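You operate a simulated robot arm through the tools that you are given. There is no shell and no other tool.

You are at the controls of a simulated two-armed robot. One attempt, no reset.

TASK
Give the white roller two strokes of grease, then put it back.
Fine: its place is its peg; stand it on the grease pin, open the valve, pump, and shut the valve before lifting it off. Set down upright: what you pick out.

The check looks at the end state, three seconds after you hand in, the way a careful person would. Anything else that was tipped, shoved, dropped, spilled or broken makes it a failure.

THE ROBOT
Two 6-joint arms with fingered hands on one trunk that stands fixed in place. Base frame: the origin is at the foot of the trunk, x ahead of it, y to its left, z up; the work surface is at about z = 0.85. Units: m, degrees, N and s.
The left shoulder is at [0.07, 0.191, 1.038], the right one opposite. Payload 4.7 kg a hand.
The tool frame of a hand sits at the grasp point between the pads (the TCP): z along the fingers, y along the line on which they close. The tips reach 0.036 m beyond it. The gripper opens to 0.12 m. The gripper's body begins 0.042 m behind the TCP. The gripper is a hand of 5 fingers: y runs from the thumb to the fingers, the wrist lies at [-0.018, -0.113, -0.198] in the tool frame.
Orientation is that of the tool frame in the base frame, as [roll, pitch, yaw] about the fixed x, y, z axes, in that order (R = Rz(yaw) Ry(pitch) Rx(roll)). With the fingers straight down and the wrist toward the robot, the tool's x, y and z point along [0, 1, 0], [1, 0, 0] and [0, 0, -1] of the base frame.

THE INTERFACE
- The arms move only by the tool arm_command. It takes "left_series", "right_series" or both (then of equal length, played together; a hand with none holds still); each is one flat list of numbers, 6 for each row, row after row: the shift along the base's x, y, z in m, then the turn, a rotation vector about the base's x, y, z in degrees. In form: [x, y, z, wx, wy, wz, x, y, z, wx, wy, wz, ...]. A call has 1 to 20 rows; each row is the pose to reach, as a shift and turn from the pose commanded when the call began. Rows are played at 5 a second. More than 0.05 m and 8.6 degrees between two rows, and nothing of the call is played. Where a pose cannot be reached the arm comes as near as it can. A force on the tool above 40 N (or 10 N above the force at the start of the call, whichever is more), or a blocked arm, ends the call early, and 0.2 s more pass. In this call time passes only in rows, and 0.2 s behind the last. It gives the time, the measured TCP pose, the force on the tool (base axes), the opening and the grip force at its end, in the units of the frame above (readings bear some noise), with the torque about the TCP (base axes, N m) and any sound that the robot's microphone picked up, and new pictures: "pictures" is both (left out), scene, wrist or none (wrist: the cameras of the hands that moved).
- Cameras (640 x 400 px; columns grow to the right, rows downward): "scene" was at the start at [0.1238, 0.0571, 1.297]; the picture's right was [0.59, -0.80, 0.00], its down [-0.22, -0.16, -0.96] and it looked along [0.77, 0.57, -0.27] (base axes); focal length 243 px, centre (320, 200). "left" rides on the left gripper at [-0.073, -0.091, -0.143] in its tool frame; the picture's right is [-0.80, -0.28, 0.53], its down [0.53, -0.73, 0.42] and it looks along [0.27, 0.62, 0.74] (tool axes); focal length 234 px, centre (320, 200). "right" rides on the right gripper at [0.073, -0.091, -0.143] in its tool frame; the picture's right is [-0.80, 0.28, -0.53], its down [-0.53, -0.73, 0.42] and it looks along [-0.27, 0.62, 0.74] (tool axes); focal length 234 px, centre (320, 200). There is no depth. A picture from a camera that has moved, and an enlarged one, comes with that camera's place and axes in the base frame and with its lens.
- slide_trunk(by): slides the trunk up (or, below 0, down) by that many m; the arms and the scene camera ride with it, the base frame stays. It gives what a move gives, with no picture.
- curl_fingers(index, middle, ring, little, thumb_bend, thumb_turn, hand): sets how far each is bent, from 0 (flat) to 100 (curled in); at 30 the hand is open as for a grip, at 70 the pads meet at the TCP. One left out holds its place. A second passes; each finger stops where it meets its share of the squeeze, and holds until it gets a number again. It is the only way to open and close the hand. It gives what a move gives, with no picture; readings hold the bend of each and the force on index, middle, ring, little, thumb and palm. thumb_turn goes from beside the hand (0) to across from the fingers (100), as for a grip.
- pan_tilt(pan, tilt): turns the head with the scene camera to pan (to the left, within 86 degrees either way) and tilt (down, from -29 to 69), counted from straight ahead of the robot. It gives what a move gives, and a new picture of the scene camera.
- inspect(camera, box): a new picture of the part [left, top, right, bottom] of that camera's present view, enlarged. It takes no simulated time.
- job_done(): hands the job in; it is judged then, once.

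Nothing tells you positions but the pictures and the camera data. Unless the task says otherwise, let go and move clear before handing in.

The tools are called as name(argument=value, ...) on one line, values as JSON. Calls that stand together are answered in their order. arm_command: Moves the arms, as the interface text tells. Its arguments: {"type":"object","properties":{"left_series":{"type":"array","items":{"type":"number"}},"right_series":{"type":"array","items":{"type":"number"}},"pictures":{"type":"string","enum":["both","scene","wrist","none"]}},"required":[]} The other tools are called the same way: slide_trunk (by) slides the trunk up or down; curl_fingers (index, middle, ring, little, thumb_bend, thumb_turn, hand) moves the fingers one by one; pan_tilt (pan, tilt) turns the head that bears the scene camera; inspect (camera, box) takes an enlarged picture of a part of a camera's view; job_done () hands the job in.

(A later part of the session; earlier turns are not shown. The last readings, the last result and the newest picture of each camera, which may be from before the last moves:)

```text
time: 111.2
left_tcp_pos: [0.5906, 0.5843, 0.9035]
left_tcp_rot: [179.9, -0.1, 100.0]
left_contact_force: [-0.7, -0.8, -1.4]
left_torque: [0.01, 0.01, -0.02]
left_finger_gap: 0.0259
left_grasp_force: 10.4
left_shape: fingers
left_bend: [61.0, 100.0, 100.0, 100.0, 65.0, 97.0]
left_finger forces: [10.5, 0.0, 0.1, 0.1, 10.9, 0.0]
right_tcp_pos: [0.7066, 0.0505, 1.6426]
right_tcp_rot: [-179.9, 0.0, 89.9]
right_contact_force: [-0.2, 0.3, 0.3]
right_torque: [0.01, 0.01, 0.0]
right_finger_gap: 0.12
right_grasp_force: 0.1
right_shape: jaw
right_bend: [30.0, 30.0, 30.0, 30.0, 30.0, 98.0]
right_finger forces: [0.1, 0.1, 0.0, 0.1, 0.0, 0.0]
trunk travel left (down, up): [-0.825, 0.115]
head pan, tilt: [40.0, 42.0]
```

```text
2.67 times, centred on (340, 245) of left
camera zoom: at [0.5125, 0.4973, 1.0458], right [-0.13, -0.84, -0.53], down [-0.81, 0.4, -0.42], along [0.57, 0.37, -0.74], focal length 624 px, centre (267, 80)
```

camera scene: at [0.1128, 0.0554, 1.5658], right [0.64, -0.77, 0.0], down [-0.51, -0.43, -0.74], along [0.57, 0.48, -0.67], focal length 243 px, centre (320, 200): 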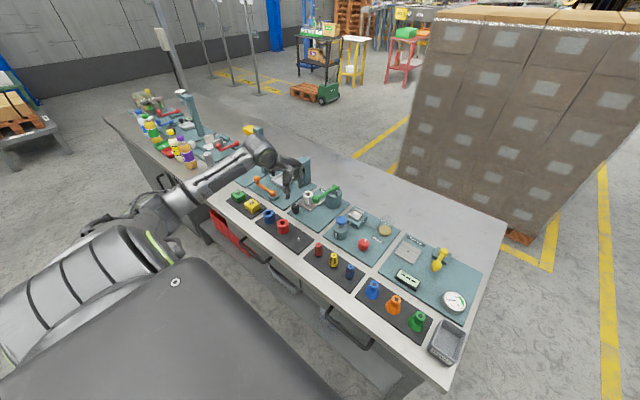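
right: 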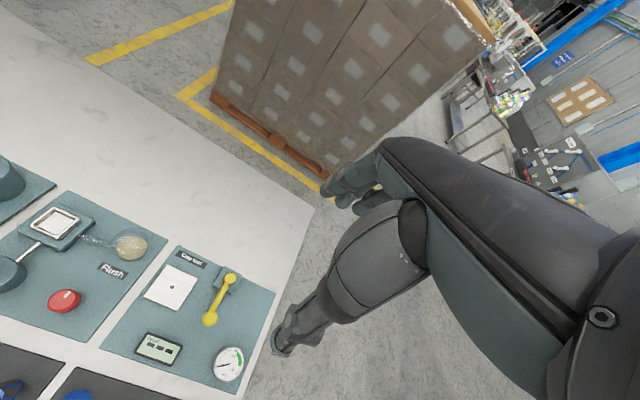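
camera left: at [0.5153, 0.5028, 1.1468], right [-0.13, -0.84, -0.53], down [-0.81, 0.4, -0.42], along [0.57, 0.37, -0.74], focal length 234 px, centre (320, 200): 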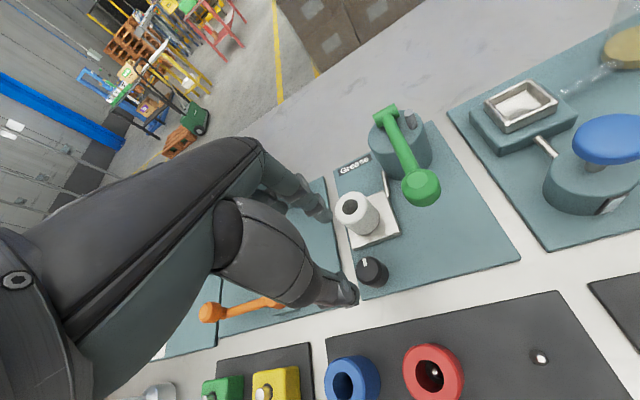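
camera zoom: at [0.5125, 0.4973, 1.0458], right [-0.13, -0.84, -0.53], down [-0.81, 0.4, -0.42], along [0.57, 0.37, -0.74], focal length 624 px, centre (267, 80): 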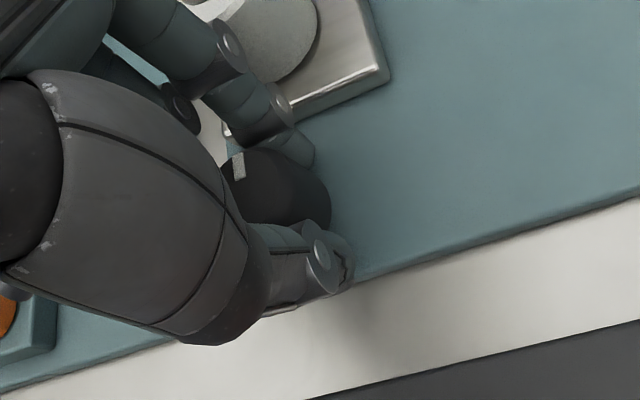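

The knob is gripped with about 10 N. I try turning it counter-clockwise (seen from above) by 30° and watch mark, torque and sound.

arm_command(left_series=[0.0001, -0.0003, 0, 0, 0, 6, 0.0002, -0.0006, 0, 0, 0, 12, 0.0003, -0.0009, 0, 0, 0, 18, 0.0005, -0.0012, 0, 0, 0, 24, 0.0007, -0.0014, 0, 0, 0, 30], pictures="none")

inspect(camera="scene", box=[285, 185, 325, 220])

inspect(camera="left", box=[260, 170, 420, 320])

```text
time: 112.4
left_tcp_pos: [0.5937, 0.5802, 0.9033]
left_tcp_rot: [179.9, 0.0, 130.0]
left_contact_force: [2.9, -13.5, -5.0]
left_torque: [-0.49, -0.04, -0.23]
left_finger_gap: 0.021
left_grasp_force: 12.5
left_shape: fingers
left_bend: [63.0, 100.0, 100.0, 100.0, 67.0, 98.0]
left_finger forces: [14.3, 0.0, 0.0, 0.1, 10.0, 0.0]
right_tcp_pos: [0.7098, 0.0481, 1.6418]
right_tcp_rot: [-179.9, -0.1, 89.8]
right_contact_force: [-0.1, -0.3, 0.2]
right_torque: [-0.01, -0.04, 0.01]
right_finger_gap: 0.1199
right_grasp_force: 0.1
right_shape: jaw
right_bend: [30.0, 30.0, 30.0, 30.0, 30.0, 98.0]
right_finger forces: [0.0, 0.1, 0.1, 0.0, 0.0, 0.1]
trunk travel left (down, up): [-0.825, 0.115]
head pan, tilt: [40.0, 42.0]
```

```text
11.43 times, centred on (305, 202) of scene
camera zoom: at [0.1149, 0.0531, 1.5657], right [0.64, -0.77, 0.0], down [-0.51, -0.43, -0.74], along [0.57, 0.48, -0.67], focal length 2775 px, centre (491, 171)
```

zoom: 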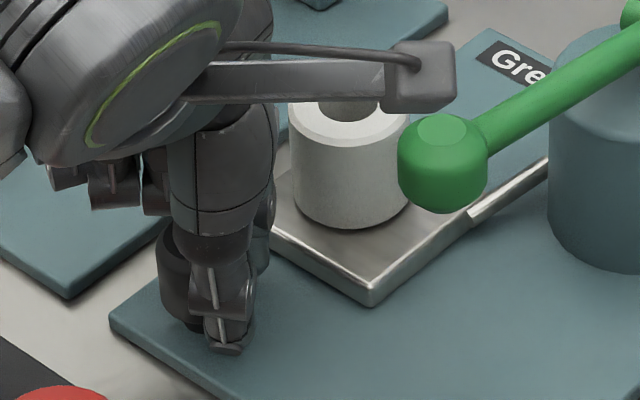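

```text
2.67 times, centred on (340, 245) of left
camera zoom: at [0.5697, 0.4665, 1.0464], right [0.3, -0.79, -0.53], down [-0.9, -0.06, -0.43], along [0.31, 0.6, -0.74], focal length 624 px, centre (267, 80)
```

zoom: 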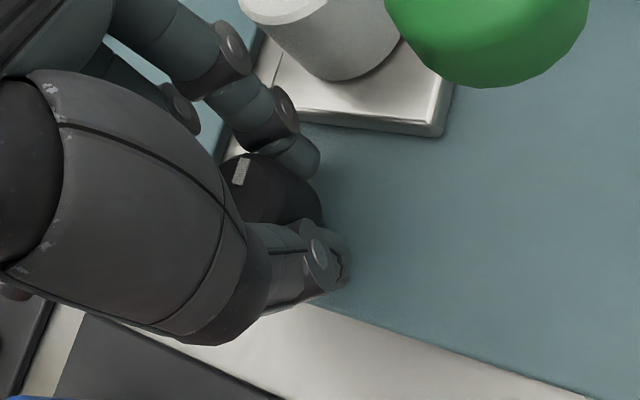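

The knob turned with the hand (the mark kept its place relative to it). There is some sideways force from an off-centre pivot, so I compensate while turning on to 55° total.

arm_command(left_series=[0.0006, -0.002, 0, 0, 0, 5, 0.001, -0.0027, 0, 0, 0, 10, 0.0014, -0.0034, 0, 0, 0, 15, 0.0018, -0.0041, 0, 0, 0, 20, 0.0023, -0.0047, 0, 0, 0, 25], pictures="none")

inspect(camera="scene", box=[285, 175, 335, 220])

inspect(camera="left", box=[260, 170, 420, 320])

```text
time: 113.6
left_tcp_pos: [0.595, 0.5757, 0.9023]
left_tcp_rot: [179.9, -0.2, 154.9]
left_contact_force: [17.3, -9.7, -0.8]
left_torque: [-0.26, -0.47, -0.24]
left_finger_gap: 0.0118
left_grasp_force: 10.8
left_shape: fingers
left_bend: [63.0, 100.0, 100.0, 100.0, 71.0, 97.0]
left_finger forces: [17.0, 0.1, 0.0, 0.0, 5.0, 0.1]
right_tcp_pos: [0.7109, 0.0492, 1.6413]
right_tcp_rot: [-179.9, -0.1, 89.9]
right_contact_force: [-0.5, -0.8, 0.2]
right_torque: [0.01, 0.0, 0.02]
right_finger_gap: 0.1197
right_grasp_force: 0.1
right_shape: jaw
right_bend: [30.0, 30.0, 30.0, 30.0, 30.0, 98.0]
right_finger forces: [0.1, 0.0, 0.0, 0.0, 0.1, 0.1]
trunk travel left (down, up): [-0.825, 0.115]
head pan, tilt: [40.0, 42.0]
```

```text
8.89 times, centred on (310, 198) of scene
camera zoom: at [0.1165, 0.054, 1.5656], right [0.64, -0.77, 0.0], down [-0.51, -0.43, -0.74], along [0.57, 0.48, -0.67], focal length 2158 px, centre (409, 222)
```

zoom: 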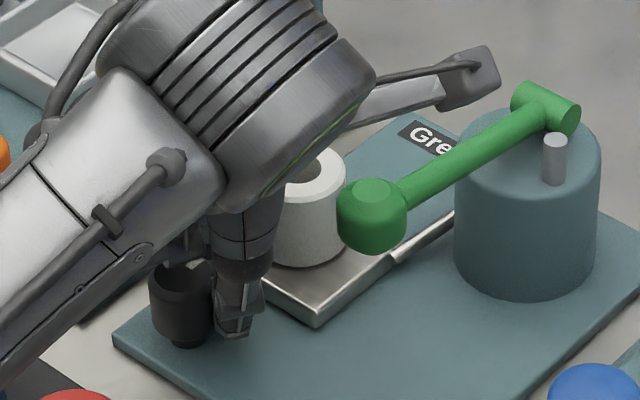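

```text
2.67 times, centred on (340, 245) of left
camera zoom: at [0.6241, 0.4631, 1.0459], right [0.61, -0.59, -0.53], down [-0.79, -0.44, -0.43], along [0.02, 0.68, -0.73], focal length 624 px, centre (267, 80)
```

zoom: 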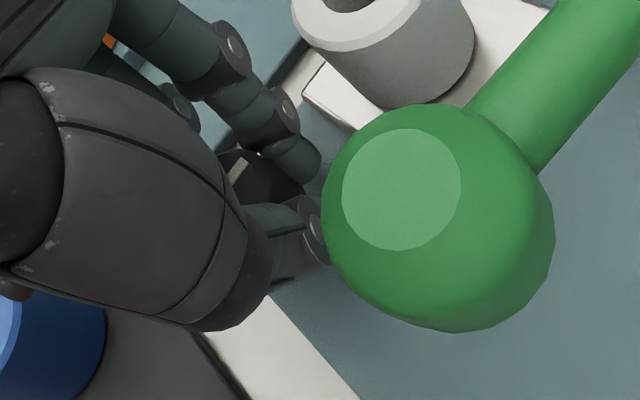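

The pinch has drifted off-centre (I followed the force the wrong way; the knob centre is where I first measured it). I open, re-centre over the knob and look at the mark.

curl_fingers(hand="left", index=54, thumb_bend=54)

arm_command(left_series=[-0.002, 0.004, 0.01, 0, 0, 0, -0.004, 0.008, 0.03, 0, 0, 0, -0.004, 0.009, 0.06, 0, 0, 0, -0.004, 0.009, 0.09, 0, 0, -8, -0.004, 0.009, 0.1, 0, 0, -16], pictures="none")

inspect(camera="left", box=[240, 160, 420, 330])

inspect(camera="scene", box=[285, 180, 325, 215])

```text
time: 114.6
left_tcp_pos: [0.5923, 0.5781, 0.9019]
left_tcp_rot: [179.8, -0.1, 155.0]
left_contact_force: [-0.4, -0.6, 0.3]
left_torque: [0.02, -0.01, 0.03]
left_finger_gap: 0.0504
left_grasp_force: 0.1
left_shape: fingers
left_bend: [54.0, 100.0, 100.0, 100.0, 54.0, 97.0]
left_finger forces: [0.0, 0.0, 0.0, 0.0, 0.0, 0.0]
right_tcp_pos: [0.707, 0.0516, 1.6428]
right_tcp_rot: [-180.0, 0.1, 89.9]
right_contact_force: [0.2, 1.0, -0.3]
right_torque: [-0.01, -0.02, 0.02]
right_finger_gap: 0.1201
right_grasp_force: 0.1
right_shape: jaw
right_bend: [30.0, 30.0, 30.0, 30.0, 30.0, 98.0]
right_finger forces: [0.0, 0.1, 0.0, 0.0, 0.1, 0.0]
trunk travel left (down, up): [-0.825, 0.115]
head pan, tilt: [40.0, 42.0]
```

```text
time: 115.8
left_tcp_pos: [0.5893, 0.5875, 1.0026]
left_tcp_rot: [179.9, 0.0, 138.9]
left_contact_force: [-0.2, -0.3, 0.3]
left_torque: [0.02, 0.02, 0.02]
left_finger_gap: 0.0504
left_grasp_force: 0.1
left_shape: fingers
left_bend: [54.0, 100.0, 100.0, 100.0, 54.0, 97.0]
left_finger forces: [0.0, 0.0, 0.0, 0.1, 0.0, 0.1]
right_tcp_pos: [0.706, 0.0509, 1.6422]
right_tcp_rot: [-180.0, 0.1, 89.9]
right_contact_force: [0.0, 1.1, -0.5]
right_torque: [-0.01, 0.0, 0.02]
right_finger_gap: 0.1199
right_grasp_force: 0.0
right_shape: jaw
right_bend: [30.0, 30.0, 30.0, 30.0, 30.0, 98.0]
right_finger forces: [0.0, 0.1, 0.0, 0.0, 0.0, 0.0]
trunk travel left (down, up): [-0.825, 0.115]
head pan, tilt: [40.0, 42.0]
```

```text
2.35 times, centred on (330, 245) of left
camera zoom: at [0.583, 0.471, 1.1465], right [0.42, -0.74, -0.53], down [-0.88, -0.2, -0.43], along [0.21, 0.64, -0.74], focal length 551 px, centre (296, 94)
```

zoom: 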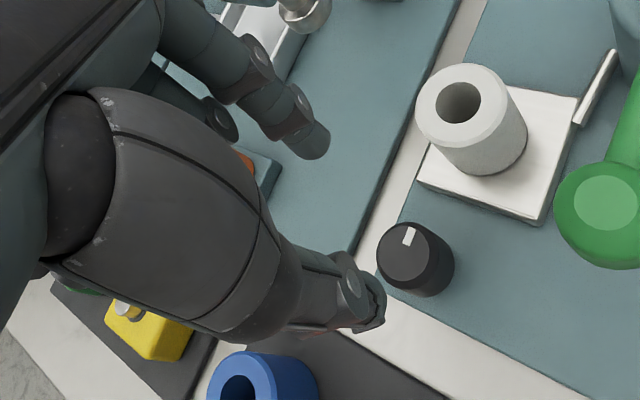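

```text
11.43 times, centred on (305, 198) of scene
camera zoom: at [0.1118, 0.0561, 1.5659], right [0.64, -0.77, 0.0], down [-0.51, -0.43, -0.74], along [0.57, 0.48, -0.67], focal length 2775 px, centre (491, 229)
```

zoom: 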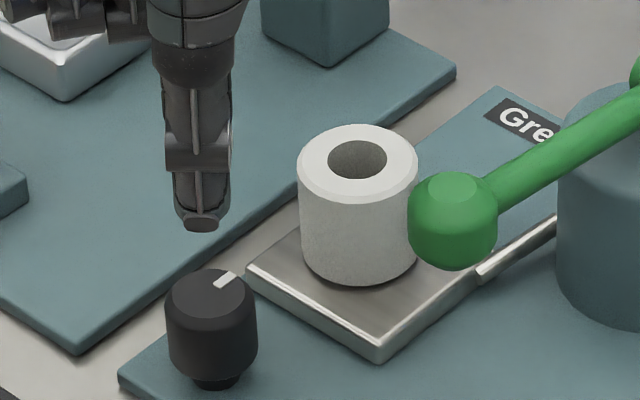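

The scene view shows the mark still at +x: the knob slipped in the pinch, so counter-clockwise is probably against its stop. I'll try clockwise, first refining the centring here.

inspect(camera="left", box=[345, 220, 405, 280])

inspect(camera="scene", box=[288, 195, 312, 213])

```text
6.67 times, centred on (375, 250) of left
camera zoom: at [0.583, 0.471, 1.1465], right [0.42, -0.74, -0.53], down [-0.88, -0.2, -0.43], along [0.21, 0.64, -0.74], focal length 1561 px, centre (-47, -133)
```

zoom: 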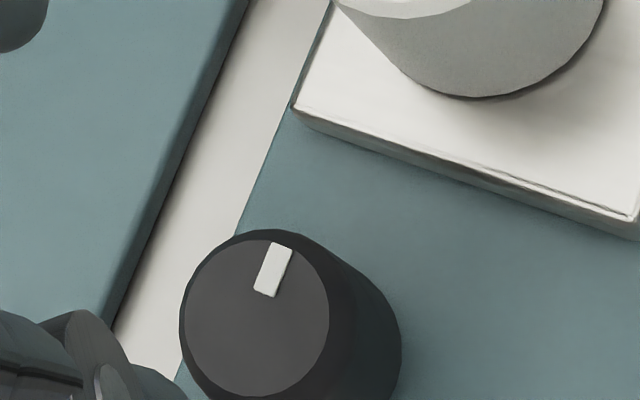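

```text
16.00 times, centred on (300, 204) of scene
camera zoom: at [0.1118, 0.0561, 1.5659], right [0.64, -0.77, 0.0], down [-0.51, -0.43, -0.74], along [0.57, 0.48, -0.67], focal length 3885 px, centre (640, 136)
```

zoom: 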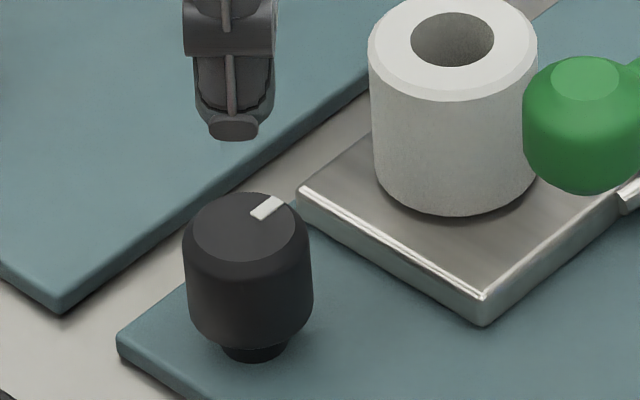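

The mark is unchanged at about −20° from +x. I regrip, well centred, at yaw 150 and turn clockwise.

arm_command(left_series=[0.002, -0.0025, -0.02, 0, 0, 4, 0.002, -0.0025, -0.045, 0, 0, 8, 0.002, -0.0025, -0.07, 0, 0, 11, 0.002, -0.0025, -0.09, 0, 0, 11, 0.002, -0.0025, -0.1, 0, 0, 11], pictures="none")

curl_fingers(hand="left", index=60, thumb_bend=60)

curl_fingers(hand="left", index=78, thumb_bend=78)

inspect(camera="left", box=[260, 170, 420, 320])

```text
time: 117.0
left_tcp_pos: [0.5912, 0.5845, 0.9012]
left_tcp_rot: [179.8, -0.1, 150.0]
left_contact_force: [-0.4, -0.5, 0.1]
left_torque: [0.0, 0.02, 0.0]
left_finger_gap: 0.0507
left_grasp_force: 0.2
left_shape: fingers
left_bend: [54.0, 100.0, 100.0, 100.0, 54.0, 97.0]
left_finger forces: [0.0, 0.1, 0.0, 0.0, 0.0, 0.0]
right_tcp_pos: [0.706, 0.0505, 1.6417]
right_tcp_rot: [-179.9, 0.0, 90.0]
right_contact_force: [0.5, 0.6, 0.6]
right_torque: [0.02, -0.03, -0.03]
right_finger_gap: 0.1199
right_grasp_force: 0.0
right_shape: jaw
right_bend: [30.0, 30.0, 30.0, 30.0, 30.0, 98.0]
right_finger forces: [0.0, 0.1, 0.0, 0.1, 0.0, 0.1]
trunk travel left (down, up): [-0.825, 0.115]
head pan, tilt: [40.0, 42.0]
```

```text
time: 118.0
left_tcp_pos: [0.5916, 0.5824, 0.9027]
left_tcp_rot: [179.9, -0.2, 150.0]
left_contact_force: [-0.2, -0.9, 0.2]
left_torque: [-0.01, -0.01, 0.0]
left_finger_gap: 0.0344
left_grasp_force: 0.1
left_shape: fingers
left_bend: [59.0, 100.0, 100.0, 100.0, 60.0, 97.0]
left_finger forces: [0.3, 0.1, 0.0, 0.0, 0.0, 0.1]
right_tcp_pos: [0.7063, 0.0508, 1.6429]
right_tcp_rot: [-180.0, 0.0, 89.9]
right_contact_force: [-0.1, 0.2, 0.4]
right_torque: [-0.06, -0.01, -0.02]
right_finger_gap: 0.1199
right_grasp_force: 0.0
right_shape: jaw
right_bend: [30.0, 30.0, 30.0, 30.0, 30.0, 98.0]
right_finger forces: [0.0, 0.0, 0.0, 0.0, 0.0, 0.0]
trunk travel left (down, up): [-0.825, 0.115]
head pan, tilt: [40.0, 42.0]
```

```text
time: 119.0
left_tcp_pos: [0.5905, 0.5827, 0.9026]
left_tcp_rot: [179.9, -0.2, 149.9]
left_contact_force: [-5.2, -5.3, -5.7]
left_torque: [-0.07, 0.13, -0.04]
left_finger_gap: 0.0264
left_grasp_force: 13.1
left_shape: fingers
left_bend: [60.0, 100.0, 100.0, 100.0, 66.0, 97.0]
left_finger forces: [10.6, 0.0, 0.0, 0.1, 16.1, 0.1]
right_tcp_pos: [0.7059, 0.0507, 1.6416]
right_tcp_rot: [-179.9, 0.0, 89.9]
right_contact_force: [-0.5, 0.0, -0.1]
right_torque: [0.0, -0.03, 0.0]
right_finger_gap: 0.12
right_grasp_force: 0.0
right_shape: jaw
right_bend: [30.0, 30.0, 30.0, 30.0, 30.0, 98.0]
right_finger forces: [0.1, 0.1, 0.0, 0.1, 0.0, 0.0]
trunk travel left (down, up): [-0.825, 0.115]
head pan, tilt: [40.0, 42.0]
```

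```text
2.67 times, centred on (340, 245) of left
camera zoom: at [0.6083, 0.4686, 1.0457], right [0.56, -0.64, -0.53], down [-0.83, -0.37, -0.42], along [0.08, 0.67, -0.74], focal length 624 px, centre (267, 80)
```

zoom: 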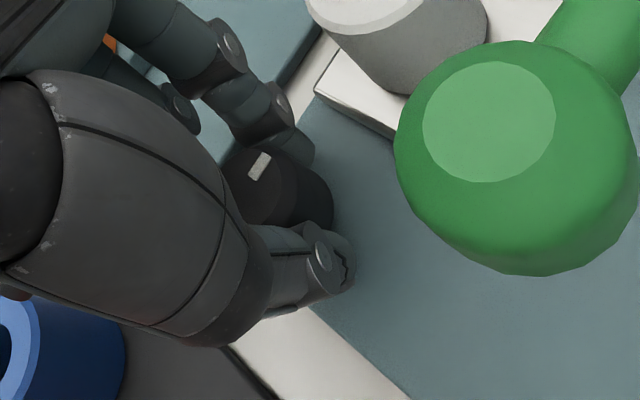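

Firm, well-centred grip. I turn clockwise about the knob's centre by 30° and check.

arm_command(left_series=[0.001, 0.002, 0, 0, 0, -3, 0.0015, 0.0028, 0, 0, 0, -9, 0.0015, 0.0028, 0, 0, 0, -15, 0.0015, 0.0028, 0, 0, 0, -21, 0.0015, 0.0028, 0, 0, 0, -27, 0.0015, 0.0028, 0, 0, 0, -30], pictures="none")

inspect(camera="left", box=[260, 170, 420, 320])

inspect(camera="scene", box=[285, 185, 325, 220])

```text
time: 120.4
left_tcp_pos: [0.593, 0.5858, 0.9042]
left_tcp_rot: [179.9, -0.1, 119.8]
left_contact_force: [-4.1, -5.5, -5.7]
left_torque: [-0.06, 0.05, 0.02]
left_finger_gap: 0.0246
left_grasp_force: 13.2
left_shape: fingers
left_bend: [62.0, 100.0, 100.0, 100.0, 66.0, 95.0]
left_finger forces: [9.2, 0.1, 0.1, 0.0, 16.4, 0.0]
right_tcp_pos: [0.707, 0.0512, 1.6423]
right_tcp_rot: [-180.0, 0.1, 89.9]
right_contact_force: [0.2, 0.1, 0.0]
right_torque: [-0.02, 0.01, 0.04]
right_finger_gap: 0.1197
right_grasp_force: 0.0
right_shape: jaw
right_bend: [30.0, 30.0, 30.0, 30.0, 30.0, 98.0]
right_finger forces: [0.0, 0.1, 0.0, 0.0, 0.0, 0.1]
trunk travel left (down, up): [-0.825, 0.115]
head pan, tilt: [40.0, 42.0]
```

```text
2.67 times, centred on (340, 245) of left
camera zoom: at [0.5498, 0.4784, 1.0461], right [0.16, -0.83, -0.53], down [-0.9, 0.1, -0.43], along [0.41, 0.54, -0.74], focal length 624 px, centre (267, 80)
```

zoom: 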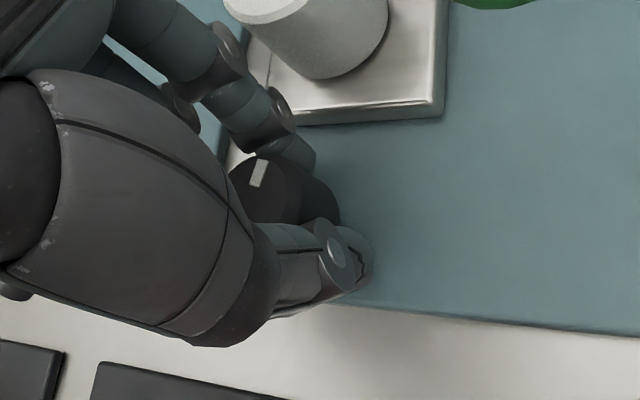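

```text
11.43 times, centred on (305, 202) of scene
camera zoom: at [0.1128, 0.0553, 1.5659], right [0.64, -0.77, 0.0], down [-0.51, -0.43, -0.74], along [0.57, 0.48, -0.67], focal length 2775 px, centre (491, 171)
```

zoom: 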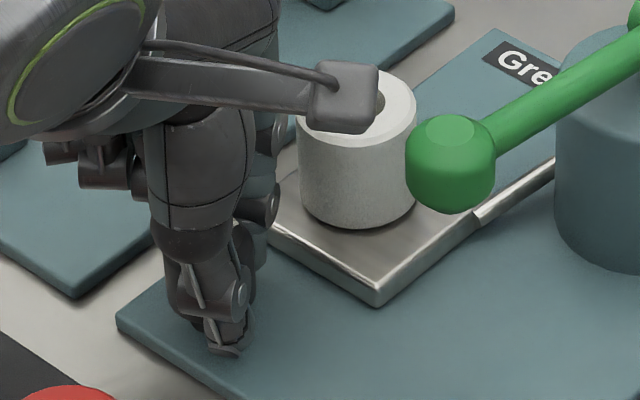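

The torque is nearly zero this time, so the knob may be moving along. I zoom in to measure the mark.

inspect(camera="left", box=[315, 215, 355, 255])

inspect(camera="scene", box=[292, 198, 312, 213])

```text
10.00 times, centred on (335, 235) of left
camera zoom: at [0.5498, 0.4784, 1.0461], right [0.16, -0.83, -0.53], down [-0.9, 0.1, -0.43], along [0.41, 0.54, -0.74], focal length 2342 px, centre (170, -150)
```

zoom: 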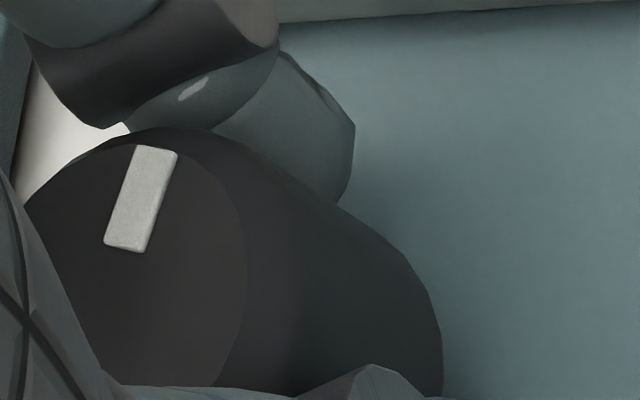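

```text
16.00 times, centred on (302, 206) of scene
camera zoom: at [0.1128, 0.0553, 1.5659], right [0.64, -0.77, 0.0], down [-0.51, -0.43, -0.74], along [0.57, 0.48, -0.67], focal length 3885 px, centre (608, 112)
```

zoom: 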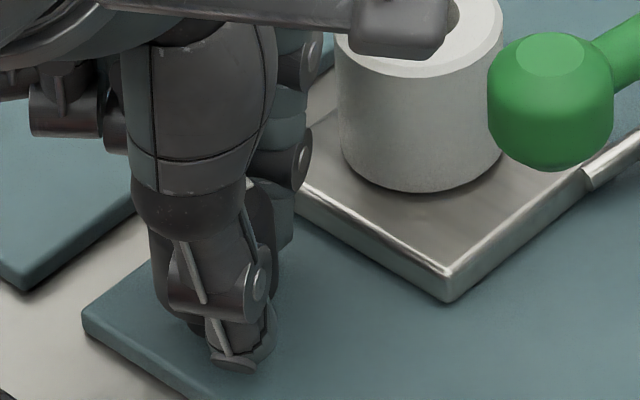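

The mark has moved only about 10–15° clockwise so far. I keep turning clockwise by another 25° and measure again.

arm_command(left_series=[0, 0, 0, 0, 0, -5, 0, 0, 0, 0, 0, -10, 0, 0, 0, 0, 0, -15, 0, 0, 0, 0, 0, -20, 0, 0, 0, 0, 0, -25], pictures="none")

inspect(camera="left", box=[315, 210, 355, 250])

inspect(camera="left", box=[260, 170, 420, 320])

```text
time: 121.6
left_tcp_pos: [0.5935, 0.5867, 0.904]
left_tcp_rot: [179.9, -0.2, 94.9]
left_contact_force: [-4.3, -5.2, -6.3]
left_torque: [-0.05, 0.03, -0.02]
left_finger_gap: 0.0248
left_grasp_force: 13.0
left_shape: fingers
left_bend: [62.0, 100.0, 100.0, 100.0, 66.0, 95.0]
left_finger forces: [10.3, 0.0, 0.1, 0.0, 16.5, 0.1]
right_tcp_pos: [0.707, 0.0508, 1.6426]
right_tcp_rot: [-179.9, 0.0, 89.9]
right_contact_force: [-0.6, 0.2, 0.3]
right_torque: [-0.01, -0.02, 0.04]
right_finger_gap: 0.1199
right_grasp_force: 0.2
right_shape: jaw
right_bend: [30.0, 30.0, 30.0, 30.0, 30.0, 98.0]
right_finger forces: [0.0, 0.0, 0.0, 0.0, 0.0, 0.1]
trunk travel left (down, up): [-0.825, 0.115]
head pan, tilt: [40.0, 42.0]
```

```text
10.00 times, centred on (335, 230) of left
camera zoom: at [0.508, 0.5068, 1.0463], right [-0.21, -0.82, -0.53], down [-0.77, 0.47, -0.42], along [0.6, 0.32, -0.74], focal length 2342 px, centre (170, -100)
```

zoom: 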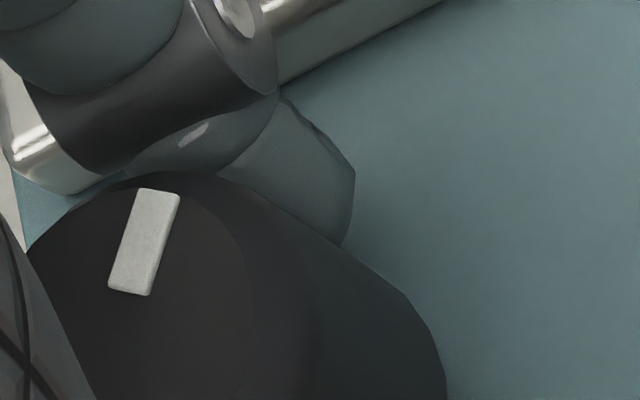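

```text
2.67 times, centred on (340, 245) of left
camera zoom: at [0.508, 0.5068, 1.0463], right [-0.21, -0.82, -0.53], down [-0.77, 0.47, -0.42], along [0.6, 0.32, -0.74], focal length 624 px, centre (267, 80)
```

zoom: 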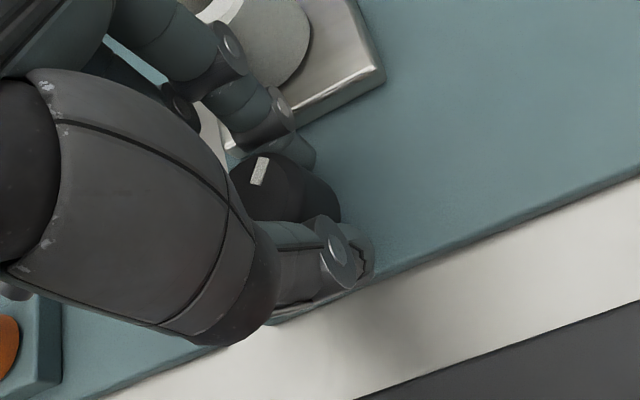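

Now the knob follows the hand exactly: clockwise is the free direction. I regrip for more rotation: open, turn the hand back around the knob, and close again.

curl_fingers(hand="left", index=53, thumb_bend=53)

arm_command(left_series=[-0.001, -0.001, 0.015, 0, 0, 0, -0.002, -0.002, 0.03, 0, 0, 5, -0.002, -0.0025, 0.04, 0, 0, 13, -0.002, -0.0025, 0.04, 0, 0, 21, -0.002, -0.0025, 0.04, 0, 0, 29, -0.002, -0.0025, 0.04, 0, 0, 37, -0.002, -0.0025, 0.04, 0, 0, 45, -0.002, -0.0025, 0.04, 0, 0, 53, -0.002, -0.0025, 0.04, 0, 0, 58], pictures="none")

inspect(camera="scene", box=[285, 185, 325, 220])

inspect(camera="left", box=[260, 170, 420, 320])

```text
time: 122.6
left_tcp_pos: [0.5938, 0.5865, 0.9037]
left_tcp_rot: [179.8, -0.2, 95.0]
left_contact_force: [-2.2, 0.5, 0.7]
left_torque: [-0.04, 0.0, -0.02]
left_finger_gap: 0.05
left_grasp_force: 1.6
left_shape: fingers
left_bend: [55.0, 100.0, 100.0, 100.0, 53.0, 97.0]
left_finger forces: [2.7, 0.0, 0.0, 0.0, 0.0, 0.1]
right_tcp_pos: [0.7063, 0.0502, 1.641]
right_tcp_rot: [179.9, -0.1, 89.9]
right_contact_force: [-0.3, 0.5, -0.7]
right_torque: [0.03, -0.01, 0.0]
right_finger_gap: 0.1199
right_grasp_force: 0.1
right_shape: jaw
right_bend: [30.0, 30.0, 30.0, 30.0, 30.0, 98.0]
right_finger forces: [0.1, 0.0, 0.1, 0.0, 0.1, 0.0]
trunk travel left (down, up): [-0.825, 0.115]
head pan, tilt: [40.0, 42.0]
```

```text
time: 124.6
left_tcp_pos: [0.5912, 0.5833, 0.9434]
left_tcp_rot: [179.9, -0.2, 153.1]
left_contact_force: [-0.1, 0.2, 0.0]
left_torque: [-0.02, 0.01, -0.04]
left_finger_gap: 0.0535
left_grasp_force: 0.1
left_shape: fingers
left_bend: [53.0, 100.0, 100.0, 100.0, 53.0, 97.0]
left_finger forces: [0.0, 0.1, 0.0, 0.1, 0.0, 0.0]
right_tcp_pos: [0.7068, 0.0508, 1.6409]
right_tcp_rot: [-179.8, -0.1, 89.9]
right_contact_force: [0.6, -0.4, -0.4]
right_torque: [-0.03, -0.01, 0.0]
right_finger_gap: 0.1201
right_grasp_force: 0.1
right_shape: jaw
right_bend: [30.0, 30.0, 30.0, 30.0, 30.0, 98.0]
right_finger forces: [0.0, 0.1, 0.2, 0.1, 0.2, 0.0]
trunk travel left (down, up): [-0.825, 0.115]
head pan, tilt: [40.0, 42.0]
```

```text
11.43 times, centred on (305, 202) of scene
camera zoom: at [0.1132, 0.0552, 1.5658], right [0.64, -0.77, 0.0], down [-0.51, -0.43, -0.74], along [0.57, 0.48, -0.67], focal length 2775 px, centre (491, 171)
```

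zoom: 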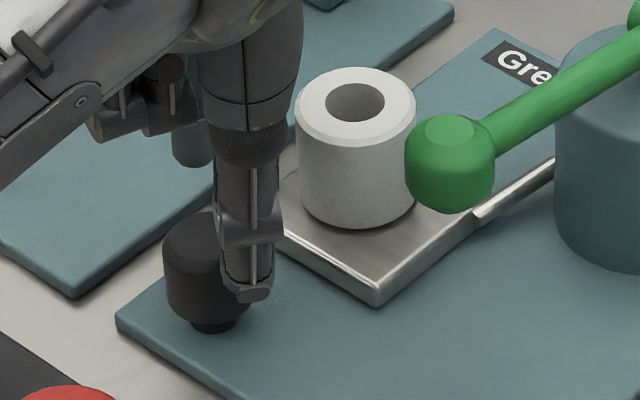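

```text
2.67 times, centred on (340, 245) of left
camera zoom: at [0.6152, 0.4703, 1.0863], right [0.59, -0.61, -0.53], down [-0.81, -0.41, -0.42], along [0.04, 0.68, -0.73], focal length 624 px, centre (267, 80)
```

zoom: 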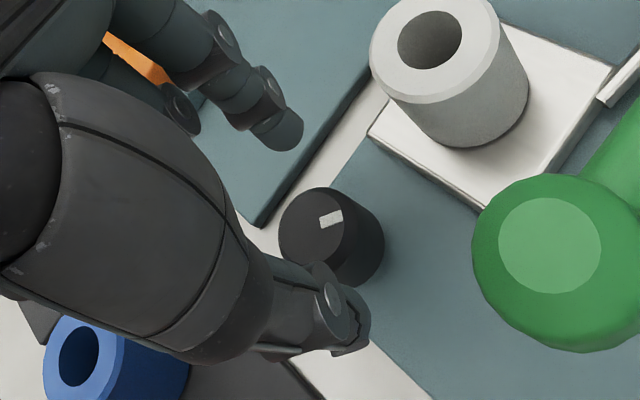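

The mark now points about 30° clockwise from where it started. I descend, regrip and turn clockwise again.

arm_command(left_series=[0.0012, 0.0006, -0.015, 0, 0, 0, 0.0012, 0.0006, -0.03, 0, 0, 0, 0.0012, 0.0006, -0.042, 0, 0, 0, 0.0012, 0.0006, -0.042, 0, 0, 0], pictures="none")

curl_fingers(hand="left", index=60, thumb_bend=60)

curl_fingers(hand="left", index=78, thumb_bend=78)

arm_command(left_series=[0, 0, 0, 0, 0, -4, 0, 0, 0, 0, 0, -10, 0, 0, 0, 0, 0, -16, 0, 0, 0, 0, 0, -22, 0, 0, 0, 0, 0, -28], pictures="none")

inspect(camera="left", box=[300, 195, 370, 265])

```text
time: 125.6
left_tcp_pos: [0.5927, 0.5853, 0.9021]
left_tcp_rot: [179.9, -0.2, 153.0]
left_contact_force: [0.1, -0.3, 0.2]
left_torque: [-0.01, 0.0, 0.02]
left_finger_gap: 0.0532
left_grasp_force: 0.1
left_shape: fingers
left_bend: [53.0, 100.0, 100.0, 100.0, 53.0, 97.0]
left_finger forces: [0.0, 0.0, 0.0, 0.0, 0.0, 0.1]
right_tcp_pos: [0.706, 0.0507, 1.6429]
right_tcp_rot: [-179.9, 0.0, 89.9]
right_contact_force: [-0.7, -0.6, -0.4]
right_torque: [0.03, -0.01, -0.04]
right_finger_gap: 0.1195
right_grasp_force: 0.0
right_shape: jaw
right_bend: [30.0, 30.0, 30.0, 30.0, 30.0, 98.0]
right_finger forces: [0.1, 0.1, 0.0, 0.0, 0.0, 0.1]
trunk travel left (down, up): [-0.825, 0.115]
head pan, tilt: [40.0, 42.0]
```

```text
time: 126.6
left_tcp_pos: [0.5928, 0.5846, 0.9015]
left_tcp_rot: [179.9, -0.2, 153.0]
left_contact_force: [0.4, 0.0, -0.1]
left_torque: [-0.02, -0.02, -0.02]
left_finger_gap: 0.0339
left_grasp_force: 0.0
left_shape: fingers
left_bend: [60.0, 100.0, 100.0, 100.0, 60.0, 97.0]
left_finger forces: [0.0, 0.1, 0.1, 0.0, 0.1, 0.0]
right_tcp_pos: [0.7062, 0.0512, 1.6423]
right_tcp_rot: [-179.9, 0.1, 89.9]
right_contact_force: [0.5, -0.4, -0.1]
right_torque: [0.0, -0.03, 0.02]
right_finger_gap: 0.1201
right_grasp_force: 0.1
right_shape: jaw
right_bend: [30.0, 30.0, 30.0, 30.0, 30.0, 98.0]
right_finger forces: [0.0, 0.0, 0.1, 0.1, 0.1, 0.1]
trunk travel left (down, up): [-0.825, 0.115]
head pan, tilt: [40.0, 42.0]
```

```text
time: 127.6
left_tcp_pos: [0.593, 0.5844, 0.8998]
left_tcp_rot: [179.9, -0.1, 153.0]
left_contact_force: [-4.8, -6.4, -5.2]
left_torque: [-0.1, 0.15, -0.04]
left_finger_gap: 0.0253
left_grasp_force: 12.8
left_shape: fingers
left_bend: [61.0, 100.0, 100.0, 100.0, 65.0, 97.0]
left_finger forces: [9.0, 0.0, 0.0, 0.0, 17.3, 0.0]
right_tcp_pos: [0.7075, 0.0501, 1.6427]
right_tcp_rot: [-179.9, 0.0, 89.9]
right_contact_force: [-0.3, -0.5, 0.8]
right_torque: [0.06, -0.01, -0.01]
right_finger_gap: 0.1199
right_grasp_force: 0.0
right_shape: jaw
right_bend: [30.0, 30.0, 30.0, 30.0, 30.0, 98.0]
right_finger forces: [0.1, 0.0, 0.0, 0.0, 0.1, 0.0]
trunk travel left (down, up): [-0.825, 0.115]
head pan, tilt: [40.0, 42.0]
```

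```text
time: 128.8
left_tcp_pos: [0.5934, 0.5836, 0.9012]
left_tcp_rot: [180.0, -0.1, 124.9]
left_contact_force: [-3.5, -3.3, -4.9]
left_torque: [-0.03, 0.05, 0.0]
left_finger_gap: 0.0236
left_grasp_force: 11.9
left_shape: fingers
left_bend: [61.0, 100.0, 100.0, 100.0, 67.0, 95.0]
left_finger forces: [10.1, 0.0, 0.0, 0.1, 14.4, 0.0]
right_tcp_pos: [0.7068, 0.05, 1.6427]
right_tcp_rot: [-179.9, 0.0, 89.9]
right_contact_force: [0.2, 0.1, -0.1]
right_torque: [-0.01, -0.01, -0.03]
right_finger_gap: 0.12
right_grasp_force: 0.1
right_shape: jaw
right_bend: [30.0, 30.0, 30.0, 30.0, 30.0, 98.0]
right_finger forces: [0.0, 0.0, 0.0, 0.0, 0.1, 0.1]
trunk travel left (down, up): [-0.825, 0.115]
head pan, tilt: [40.0, 42.0]
```

```text
5.71 times, centred on (335, 230) of left
camera zoom: at [0.5592, 0.473, 1.0443], right [0.23, -0.82, -0.53], down [-0.9, 0.02, -0.43], along [0.36, 0.58, -0.74], focal length 1338 px, centre (234, 29)
```

zoom: 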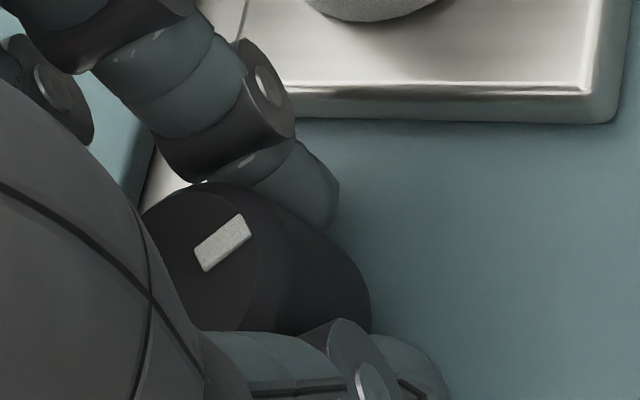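

The knob follows after some initial finger flex. I turn on clockwise another 28°.

arm_command(left_series=[0, 0, 0, 0, 0, -6, 0, 0, 0, 0, 0, -12, 0, 0, 0, 0, 0, -18, 0, 0, 0, 0, 0, -24, 0, 0, 0, 0, 0, -30, 0, 0, 0, 0, 0, -36], pictures="none")

inspect(camera="left", box=[300, 195, 370, 265])

inspect(camera="scene", box=[285, 180, 335, 220])

```text
time: 130.2
left_tcp_pos: [0.5918, 0.585, 0.9003]
left_tcp_rot: [-180.0, -0.2, 88.9]
left_contact_force: [-2.8, -4.8, -3.9]
left_torque: [-0.08, 0.02, 0.06]
left_finger_gap: 0.0236
left_grasp_force: 13.1
left_shape: fingers
left_bend: [61.0, 100.0, 100.0, 100.0, 67.0, 95.0]
left_finger forces: [11.5, 0.1, 0.1, 0.2, 15.1, 0.0]
right_tcp_pos: [0.7067, 0.0515, 1.6426]
right_tcp_rot: [-179.9, 0.0, 89.9]
right_contact_force: [-0.2, -0.2, -0.8]
right_torque: [0.0, 0.04, -0.03]
right_finger_gap: 0.12
right_grasp_force: 0.2
right_shape: jaw
right_bend: [30.0, 30.0, 30.0, 30.0, 30.0, 98.0]
right_finger forces: [0.1, 0.0, 0.0, 0.0, 0.1, 0.0]
trunk travel left (down, up): [-0.825, 0.115]
head pan, tilt: [40.0, 42.0]
```

```text
5.71 times, centred on (335, 230) of left
camera zoom: at [0.4989, 0.5146, 1.0443], right [-0.29, -0.8, -0.53], down [-0.72, 0.55, -0.42], along [0.63, 0.26, -0.74], focal length 1338 px, centre (234, 29)
```

zoom: 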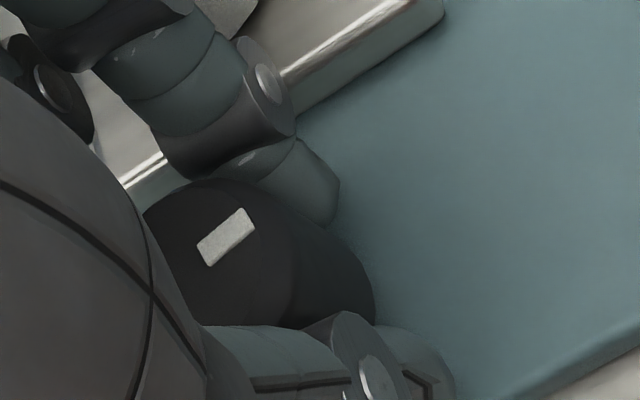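

```text
10.00 times, centred on (310, 200) of scene
camera zoom: at [0.1129, 0.0553, 1.5658], right [0.64, -0.77, 0.0], down [-0.51, -0.43, -0.74], along [0.57, 0.48, -0.67], focal length 2428 px, centre (420, 200)
```

zoom: 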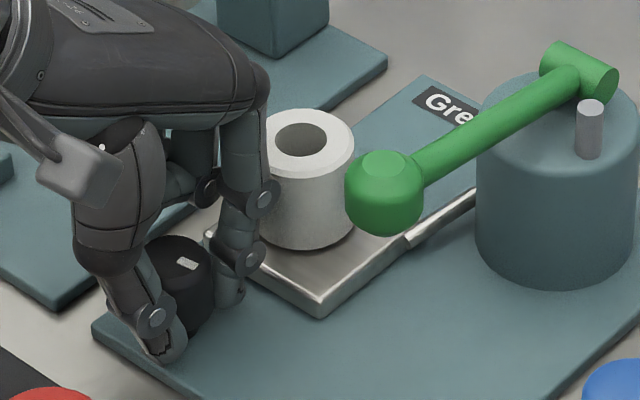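

The mark is now at about −80° (it turned ~83°), still without a stop. I turn a further 10° carefully, watching torque for the end stop.

arm_command(left_series=[0, 0, 0, 0, 0, -4, 0, 0, 0, 0, 0, -8, 0, 0, 0, 0, 0, -11, 0, 0, 0, 0, 0, -11], pictures="none")

inspect(camera="left", box=[300, 195, 370, 265])

inspect(camera="scene", box=[285, 180, 335, 220])

```text
time: 131.2
left_tcp_pos: [0.5924, 0.5854, 0.9012]
left_tcp_rot: [179.9, -0.2, 77.9]
left_contact_force: [-3.7, -3.8, -4.3]
left_torque: [-0.07, 0.03, 0.08]
left_finger_gap: 0.0233
left_grasp_force: 13.2
left_shape: fingers
left_bend: [61.0, 100.0, 100.0, 100.0, 67.0, 95.0]
left_finger forces: [11.0, 0.1, 0.0, 0.0, 15.5, 0.0]
right_tcp_pos: [0.7066, 0.0505, 1.6415]
right_tcp_rot: [-180.0, 0.0, 89.9]
right_contact_force: [-0.2, -1.0, -0.1]
right_torque: [-0.02, 0.0, -0.02]
right_finger_gap: 0.1197
right_grasp_force: 0.1
right_shape: jaw
right_bend: [30.0, 30.0, 30.0, 30.0, 30.0, 98.0]
right_finger forces: [0.1, 0.0, 0.0, 0.0, 0.0, 0.0]
trunk travel left (down, up): [-0.825, 0.115]
head pan, tilt: [40.0, 42.0]
```

```text
5.71 times, centred on (335, 230) of left
camera zoom: at [0.4873, 0.5337, 1.0444], right [-0.44, -0.73, -0.53], down [-0.6, 0.67, -0.42], along [0.66, 0.13, -0.74], focal length 1338 px, centre (234, 29)
```

zoom: 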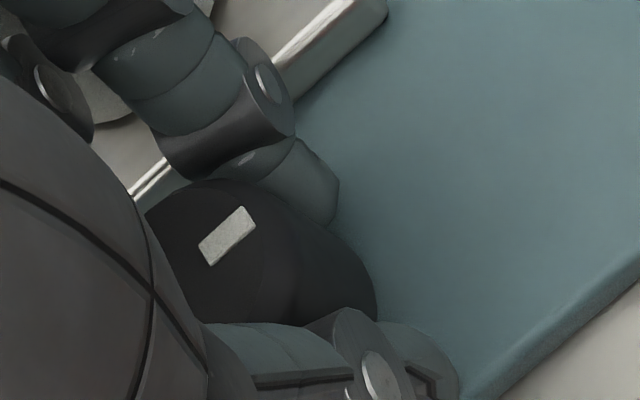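

```text
10.00 times, centred on (310, 200) of scene
camera zoom: at [0.1127, 0.0553, 1.5658], right [0.64, -0.77, 0.0], down [-0.51, -0.43, -0.74], along [0.57, 0.48, -0.67], focal length 2428 px, centre (420, 200)
```

zoom: 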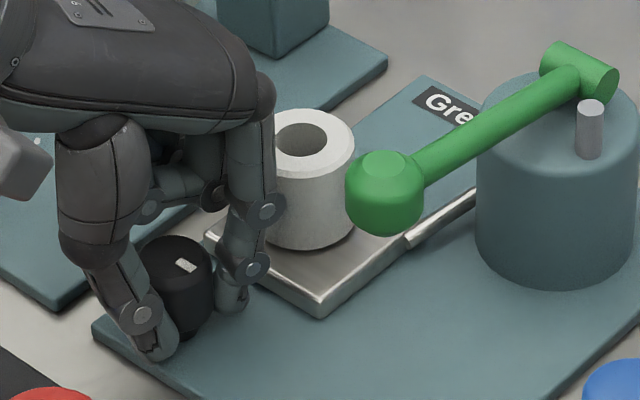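

The mark is now near −90° and it still turns freely. I regrip once more to feel whether a stop is near.

curl_fingers(hand="left", index=53, thumb_bend=53)

arm_command(left_series=[0, 0, 0.015, 0, 0, 0, 0, 0, 0.03, 0, 0, 5, 0, 0, 0.04, 0, 0, 13, 0, 0, 0.04, 0, 0, 21, 0, 0, 0.04, 0, 0, 29, 0, 0, 0.04, 0, 0, 37, 0, 0, 0.04, 0, 0, 45, 0, 0, 0.04, 0, 0, 53, 0, 0, 0.04, 0, 0, 61, 0, 0, 0.04, 0, 0, 68], pictures="none")

inspect(camera="left", box=[310, 200, 390, 280])

inspect(camera="scene", box=[285, 180, 335, 220])

```text
time: 132.2
left_tcp_pos: [0.5929, 0.585, 0.9021]
left_tcp_rot: [179.9, -0.2, 77.9]
left_contact_force: [-1.7, -0.8, 1.6]
left_torque: [0.0, -0.04, 0.02]
left_finger_gap: 0.0517
left_grasp_force: 1.0
left_shape: fingers
left_bend: [54.0, 100.0, 100.0, 100.0, 53.0, 97.0]
left_finger forces: [1.2, 0.1, 0.0, 0.0, 0.0, 0.0]
right_tcp_pos: [0.7071, 0.0513, 1.6421]
right_tcp_rot: [-180.0, 0.0, 89.8]
right_contact_force: [0.0, -0.2, 0.8]
right_torque: [-0.01, -0.02, 0.01]
right_finger_gap: 0.1197
right_grasp_force: 0.0
right_shape: jaw
right_bend: [30.0, 30.0, 30.0, 30.0, 30.0, 98.0]
right_finger forces: [0.1, 0.0, 0.0, 0.0, 0.1, 0.0]
trunk travel left (down, up): [-0.825, 0.115]
head pan, tilt: [40.0, 42.0]
```

```text
time: 134.4
left_tcp_pos: [0.5937, 0.5847, 0.9412]
left_tcp_rot: [179.8, -0.1, 146.0]
left_contact_force: [-0.7, -0.1, 0.2]
left_torque: [0.0, 0.01, 0.01]
left_finger_gap: 0.0537
left_grasp_force: 0.0
left_shape: fingers
left_bend: [53.0, 100.0, 100.0, 100.0, 53.0, 97.0]
left_finger forces: [0.0, 0.1, 0.0, 0.0, 0.0, 0.0]
right_tcp_pos: [0.7076, 0.0493, 1.6416]
right_tcp_rot: [-179.9, 0.1, 89.9]
right_contact_force: [-0.3, -0.1, -0.2]
right_torque: [0.0, 0.02, 0.0]
right_finger_gap: 0.1198
right_grasp_force: 0.1
right_shape: jaw
right_bend: [30.0, 30.0, 30.0, 30.0, 30.0, 98.0]
right_finger forces: [0.0, 0.0, 0.1, 0.1, 0.1, 0.0]
trunk travel left (down, up): [-0.825, 0.115]
head pan, tilt: [40.0, 42.0]
```

```text
5.00 times, centred on (350, 240) of left
camera zoom: at [0.6023, 0.4687, 1.0845], right [0.51, -0.68, -0.53], down [-0.85, -0.31, -0.42], along [0.12, 0.67, -0.73], focal length 1171 px, centre (170, 0)
```

zoom: 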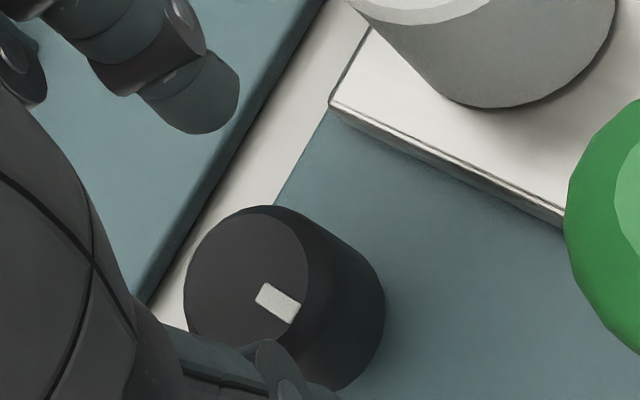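

```text
10.00 times, centred on (310, 200) of scene
camera zoom: at [0.1134, 0.055, 1.5658], right [0.64, -0.77, 0.0], down [-0.51, -0.43, -0.74], along [0.57, 0.48, -0.67], focal length 2428 px, centre (420, 200)
```

zoom: 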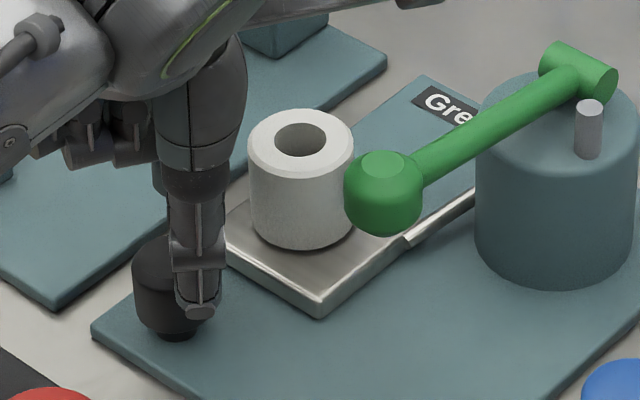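

The mark points to −y: about 90° turned. I grip again and test for a stop with a small further clockwise turn.

arm_command(left_series=[0, 0, -0.015, 0, 0, 0, 0, 0, -0.03, 0, 0, 0, 0, 0, -0.04, 0, 0, 0, 0, 0, -0.04, 0, 0, 0], pictures="none")

curl_fingers(hand="left", index=60, thumb_bend=60)

curl_fingers(hand="left", index=78, thumb_bend=78)

arm_command(left_series=[0, 0, 0, 0, 0, -5, 0, 0, 0, 0, 0, -11, 0, 0, 0, 0, 0, -17, 0, 0, 0, 0, 0, -23, 0, 0, 0, 0, 0, -29, 0, 0, 0, 0, 0, -35], pictures="none")

inspect(camera="left", box=[300, 195, 370, 265])

```text
time: 135.4
left_tcp_pos: [0.5912, 0.5845, 0.9003]
left_tcp_rot: [180.0, -0.2, 145.9]
left_contact_force: [-0.6, -0.3, -0.4]
left_torque: [0.03, -0.01, -0.02]
left_finger_gap: 0.0535
left_grasp_force: 0.0
left_shape: fingers
left_bend: [53.0, 100.0, 100.0, 100.0, 53.0, 97.0]
left_finger forces: [0.0, 0.0, 0.0, 0.0, 0.0, 0.0]
right_tcp_pos: [0.7065, 0.051, 1.6433]
right_tcp_rot: [-179.9, -0.1, 90.0]
right_contact_force: [-0.3, -0.8, -0.5]
right_torque: [-0.01, -0.01, -0.01]
right_finger_gap: 0.1195
right_grasp_force: 0.1
right_shape: jaw
right_bend: [30.0, 30.0, 30.0, 30.0, 30.0, 98.0]
right_finger forces: [0.0, 0.0, 0.0, 0.0, 0.1, 0.0]
trunk travel left (down, up): [-0.825, 0.115]
head pan, tilt: [40.0, 42.0]
```

```text
time: 136.4
left_tcp_pos: [0.5914, 0.5849, 0.9013]
left_tcp_rot: [180.0, -0.2, 146.0]
left_contact_force: [0.8, -0.6, -0.2]
left_torque: [0.0, 0.01, -0.01]
left_finger_gap: 0.0337
left_grasp_force: 0.7
left_shape: fingers
left_bend: [60.0, 100.0, 100.0, 100.0, 60.0, 97.0]
left_finger forces: [0.2, 0.0, 0.1, 0.0, 0.0, 0.1]
right_tcp_pos: [0.7059, 0.051, 1.6416]
right_tcp_rot: [-179.9, 0.0, 89.9]
right_contact_force: [-0.5, -0.4, -0.4]
right_torque: [0.01, -0.01, 0.0]
right_finger_gap: 0.1199
right_grasp_force: 0.0
right_shape: jaw
right_bend: [30.0, 30.0, 30.0, 30.0, 30.0, 98.0]
right_finger forces: [0.0, 0.0, 0.0, 0.0, 0.1, 0.0]
trunk travel left (down, up): [-0.825, 0.115]
head pan, tilt: [40.0, 42.0]
```

```text
time: 137.4
left_tcp_pos: [0.5923, 0.5832, 0.9003]
left_tcp_rot: [179.9, -0.2, 146.0]
left_contact_force: [-6.0, -5.9, -5.3]
left_torque: [-0.1, 0.15, -0.03]
left_finger_gap: 0.0259
left_grasp_force: 12.7
left_shape: fingers
left_bend: [61.0, 100.0, 100.0, 100.0, 66.0, 97.0]
left_finger forces: [9.6, 0.0, 0.1, 0.0, 16.2, 0.0]
right_tcp_pos: [0.706, 0.0493, 1.6414]
right_tcp_rot: [-179.9, 0.0, 89.9]
right_contact_force: [1.1, 0.1, 0.0]
right_torque: [-0.01, -0.01, 0.01]
right_finger_gap: 0.1199
right_grasp_force: 0.0
right_shape: jaw
right_bend: [30.0, 30.0, 30.0, 30.0, 30.0, 98.0]
right_finger forces: [0.0, 0.1, 0.1, 0.0, 0.0, 0.0]
trunk travel left (down, up): [-0.825, 0.115]
head pan, tilt: [40.0, 42.0]
```

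```text
time: 138.8
left_tcp_pos: [0.5918, 0.5838, 0.9013]
left_tcp_rot: [179.9, -0.1, 110.8]
left_contact_force: [-1.0, -6.2, -7.9]
left_torque: [-0.06, -0.04, -0.01]
left_finger_gap: 0.0208
left_grasp_force: 11.4
left_shape: fingers
left_bend: [62.0, 100.0, 100.0, 100.0, 68.0, 94.0]
left_finger forces: [7.9, 0.1, 0.0, 0.0, 13.9, 0.1]
right_tcp_pos: [0.7079, 0.0502, 1.6423]
right_tcp_rot: [-179.9, -0.1, 89.9]
right_contact_force: [-0.4, 0.1, -1.0]
right_torque: [-0.02, 0.01, 0.0]
right_finger_gap: 0.1198
right_grasp_force: 0.1
right_shape: jaw
right_bend: [30.0, 30.0, 30.0, 30.0, 30.0, 98.0]
right_finger forces: [0.0, 0.1, 0.0, 0.1, 0.0, 0.1]
trunk travel left (down, up): [-0.825, 0.115]
head pan, tilt: [40.0, 42.0]
```

```text
5.71 times, centred on (335, 230) of left
camera zoom: at [0.533, 0.4841, 1.0444], right [0.03, -0.85, -0.53], down [-0.87, 0.24, -0.43], along [0.49, 0.47, -0.74], focal length 1338 px, centre (234, 29)
```

zoom: 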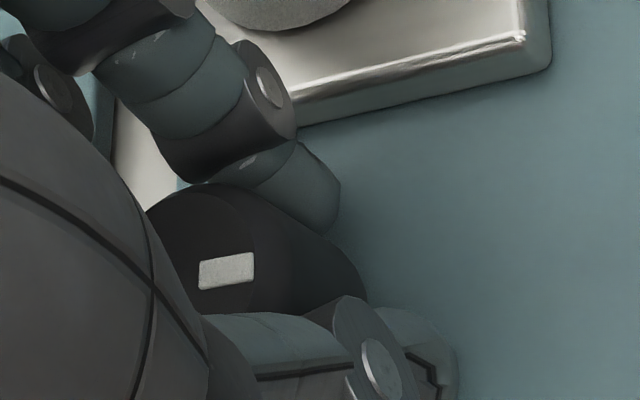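

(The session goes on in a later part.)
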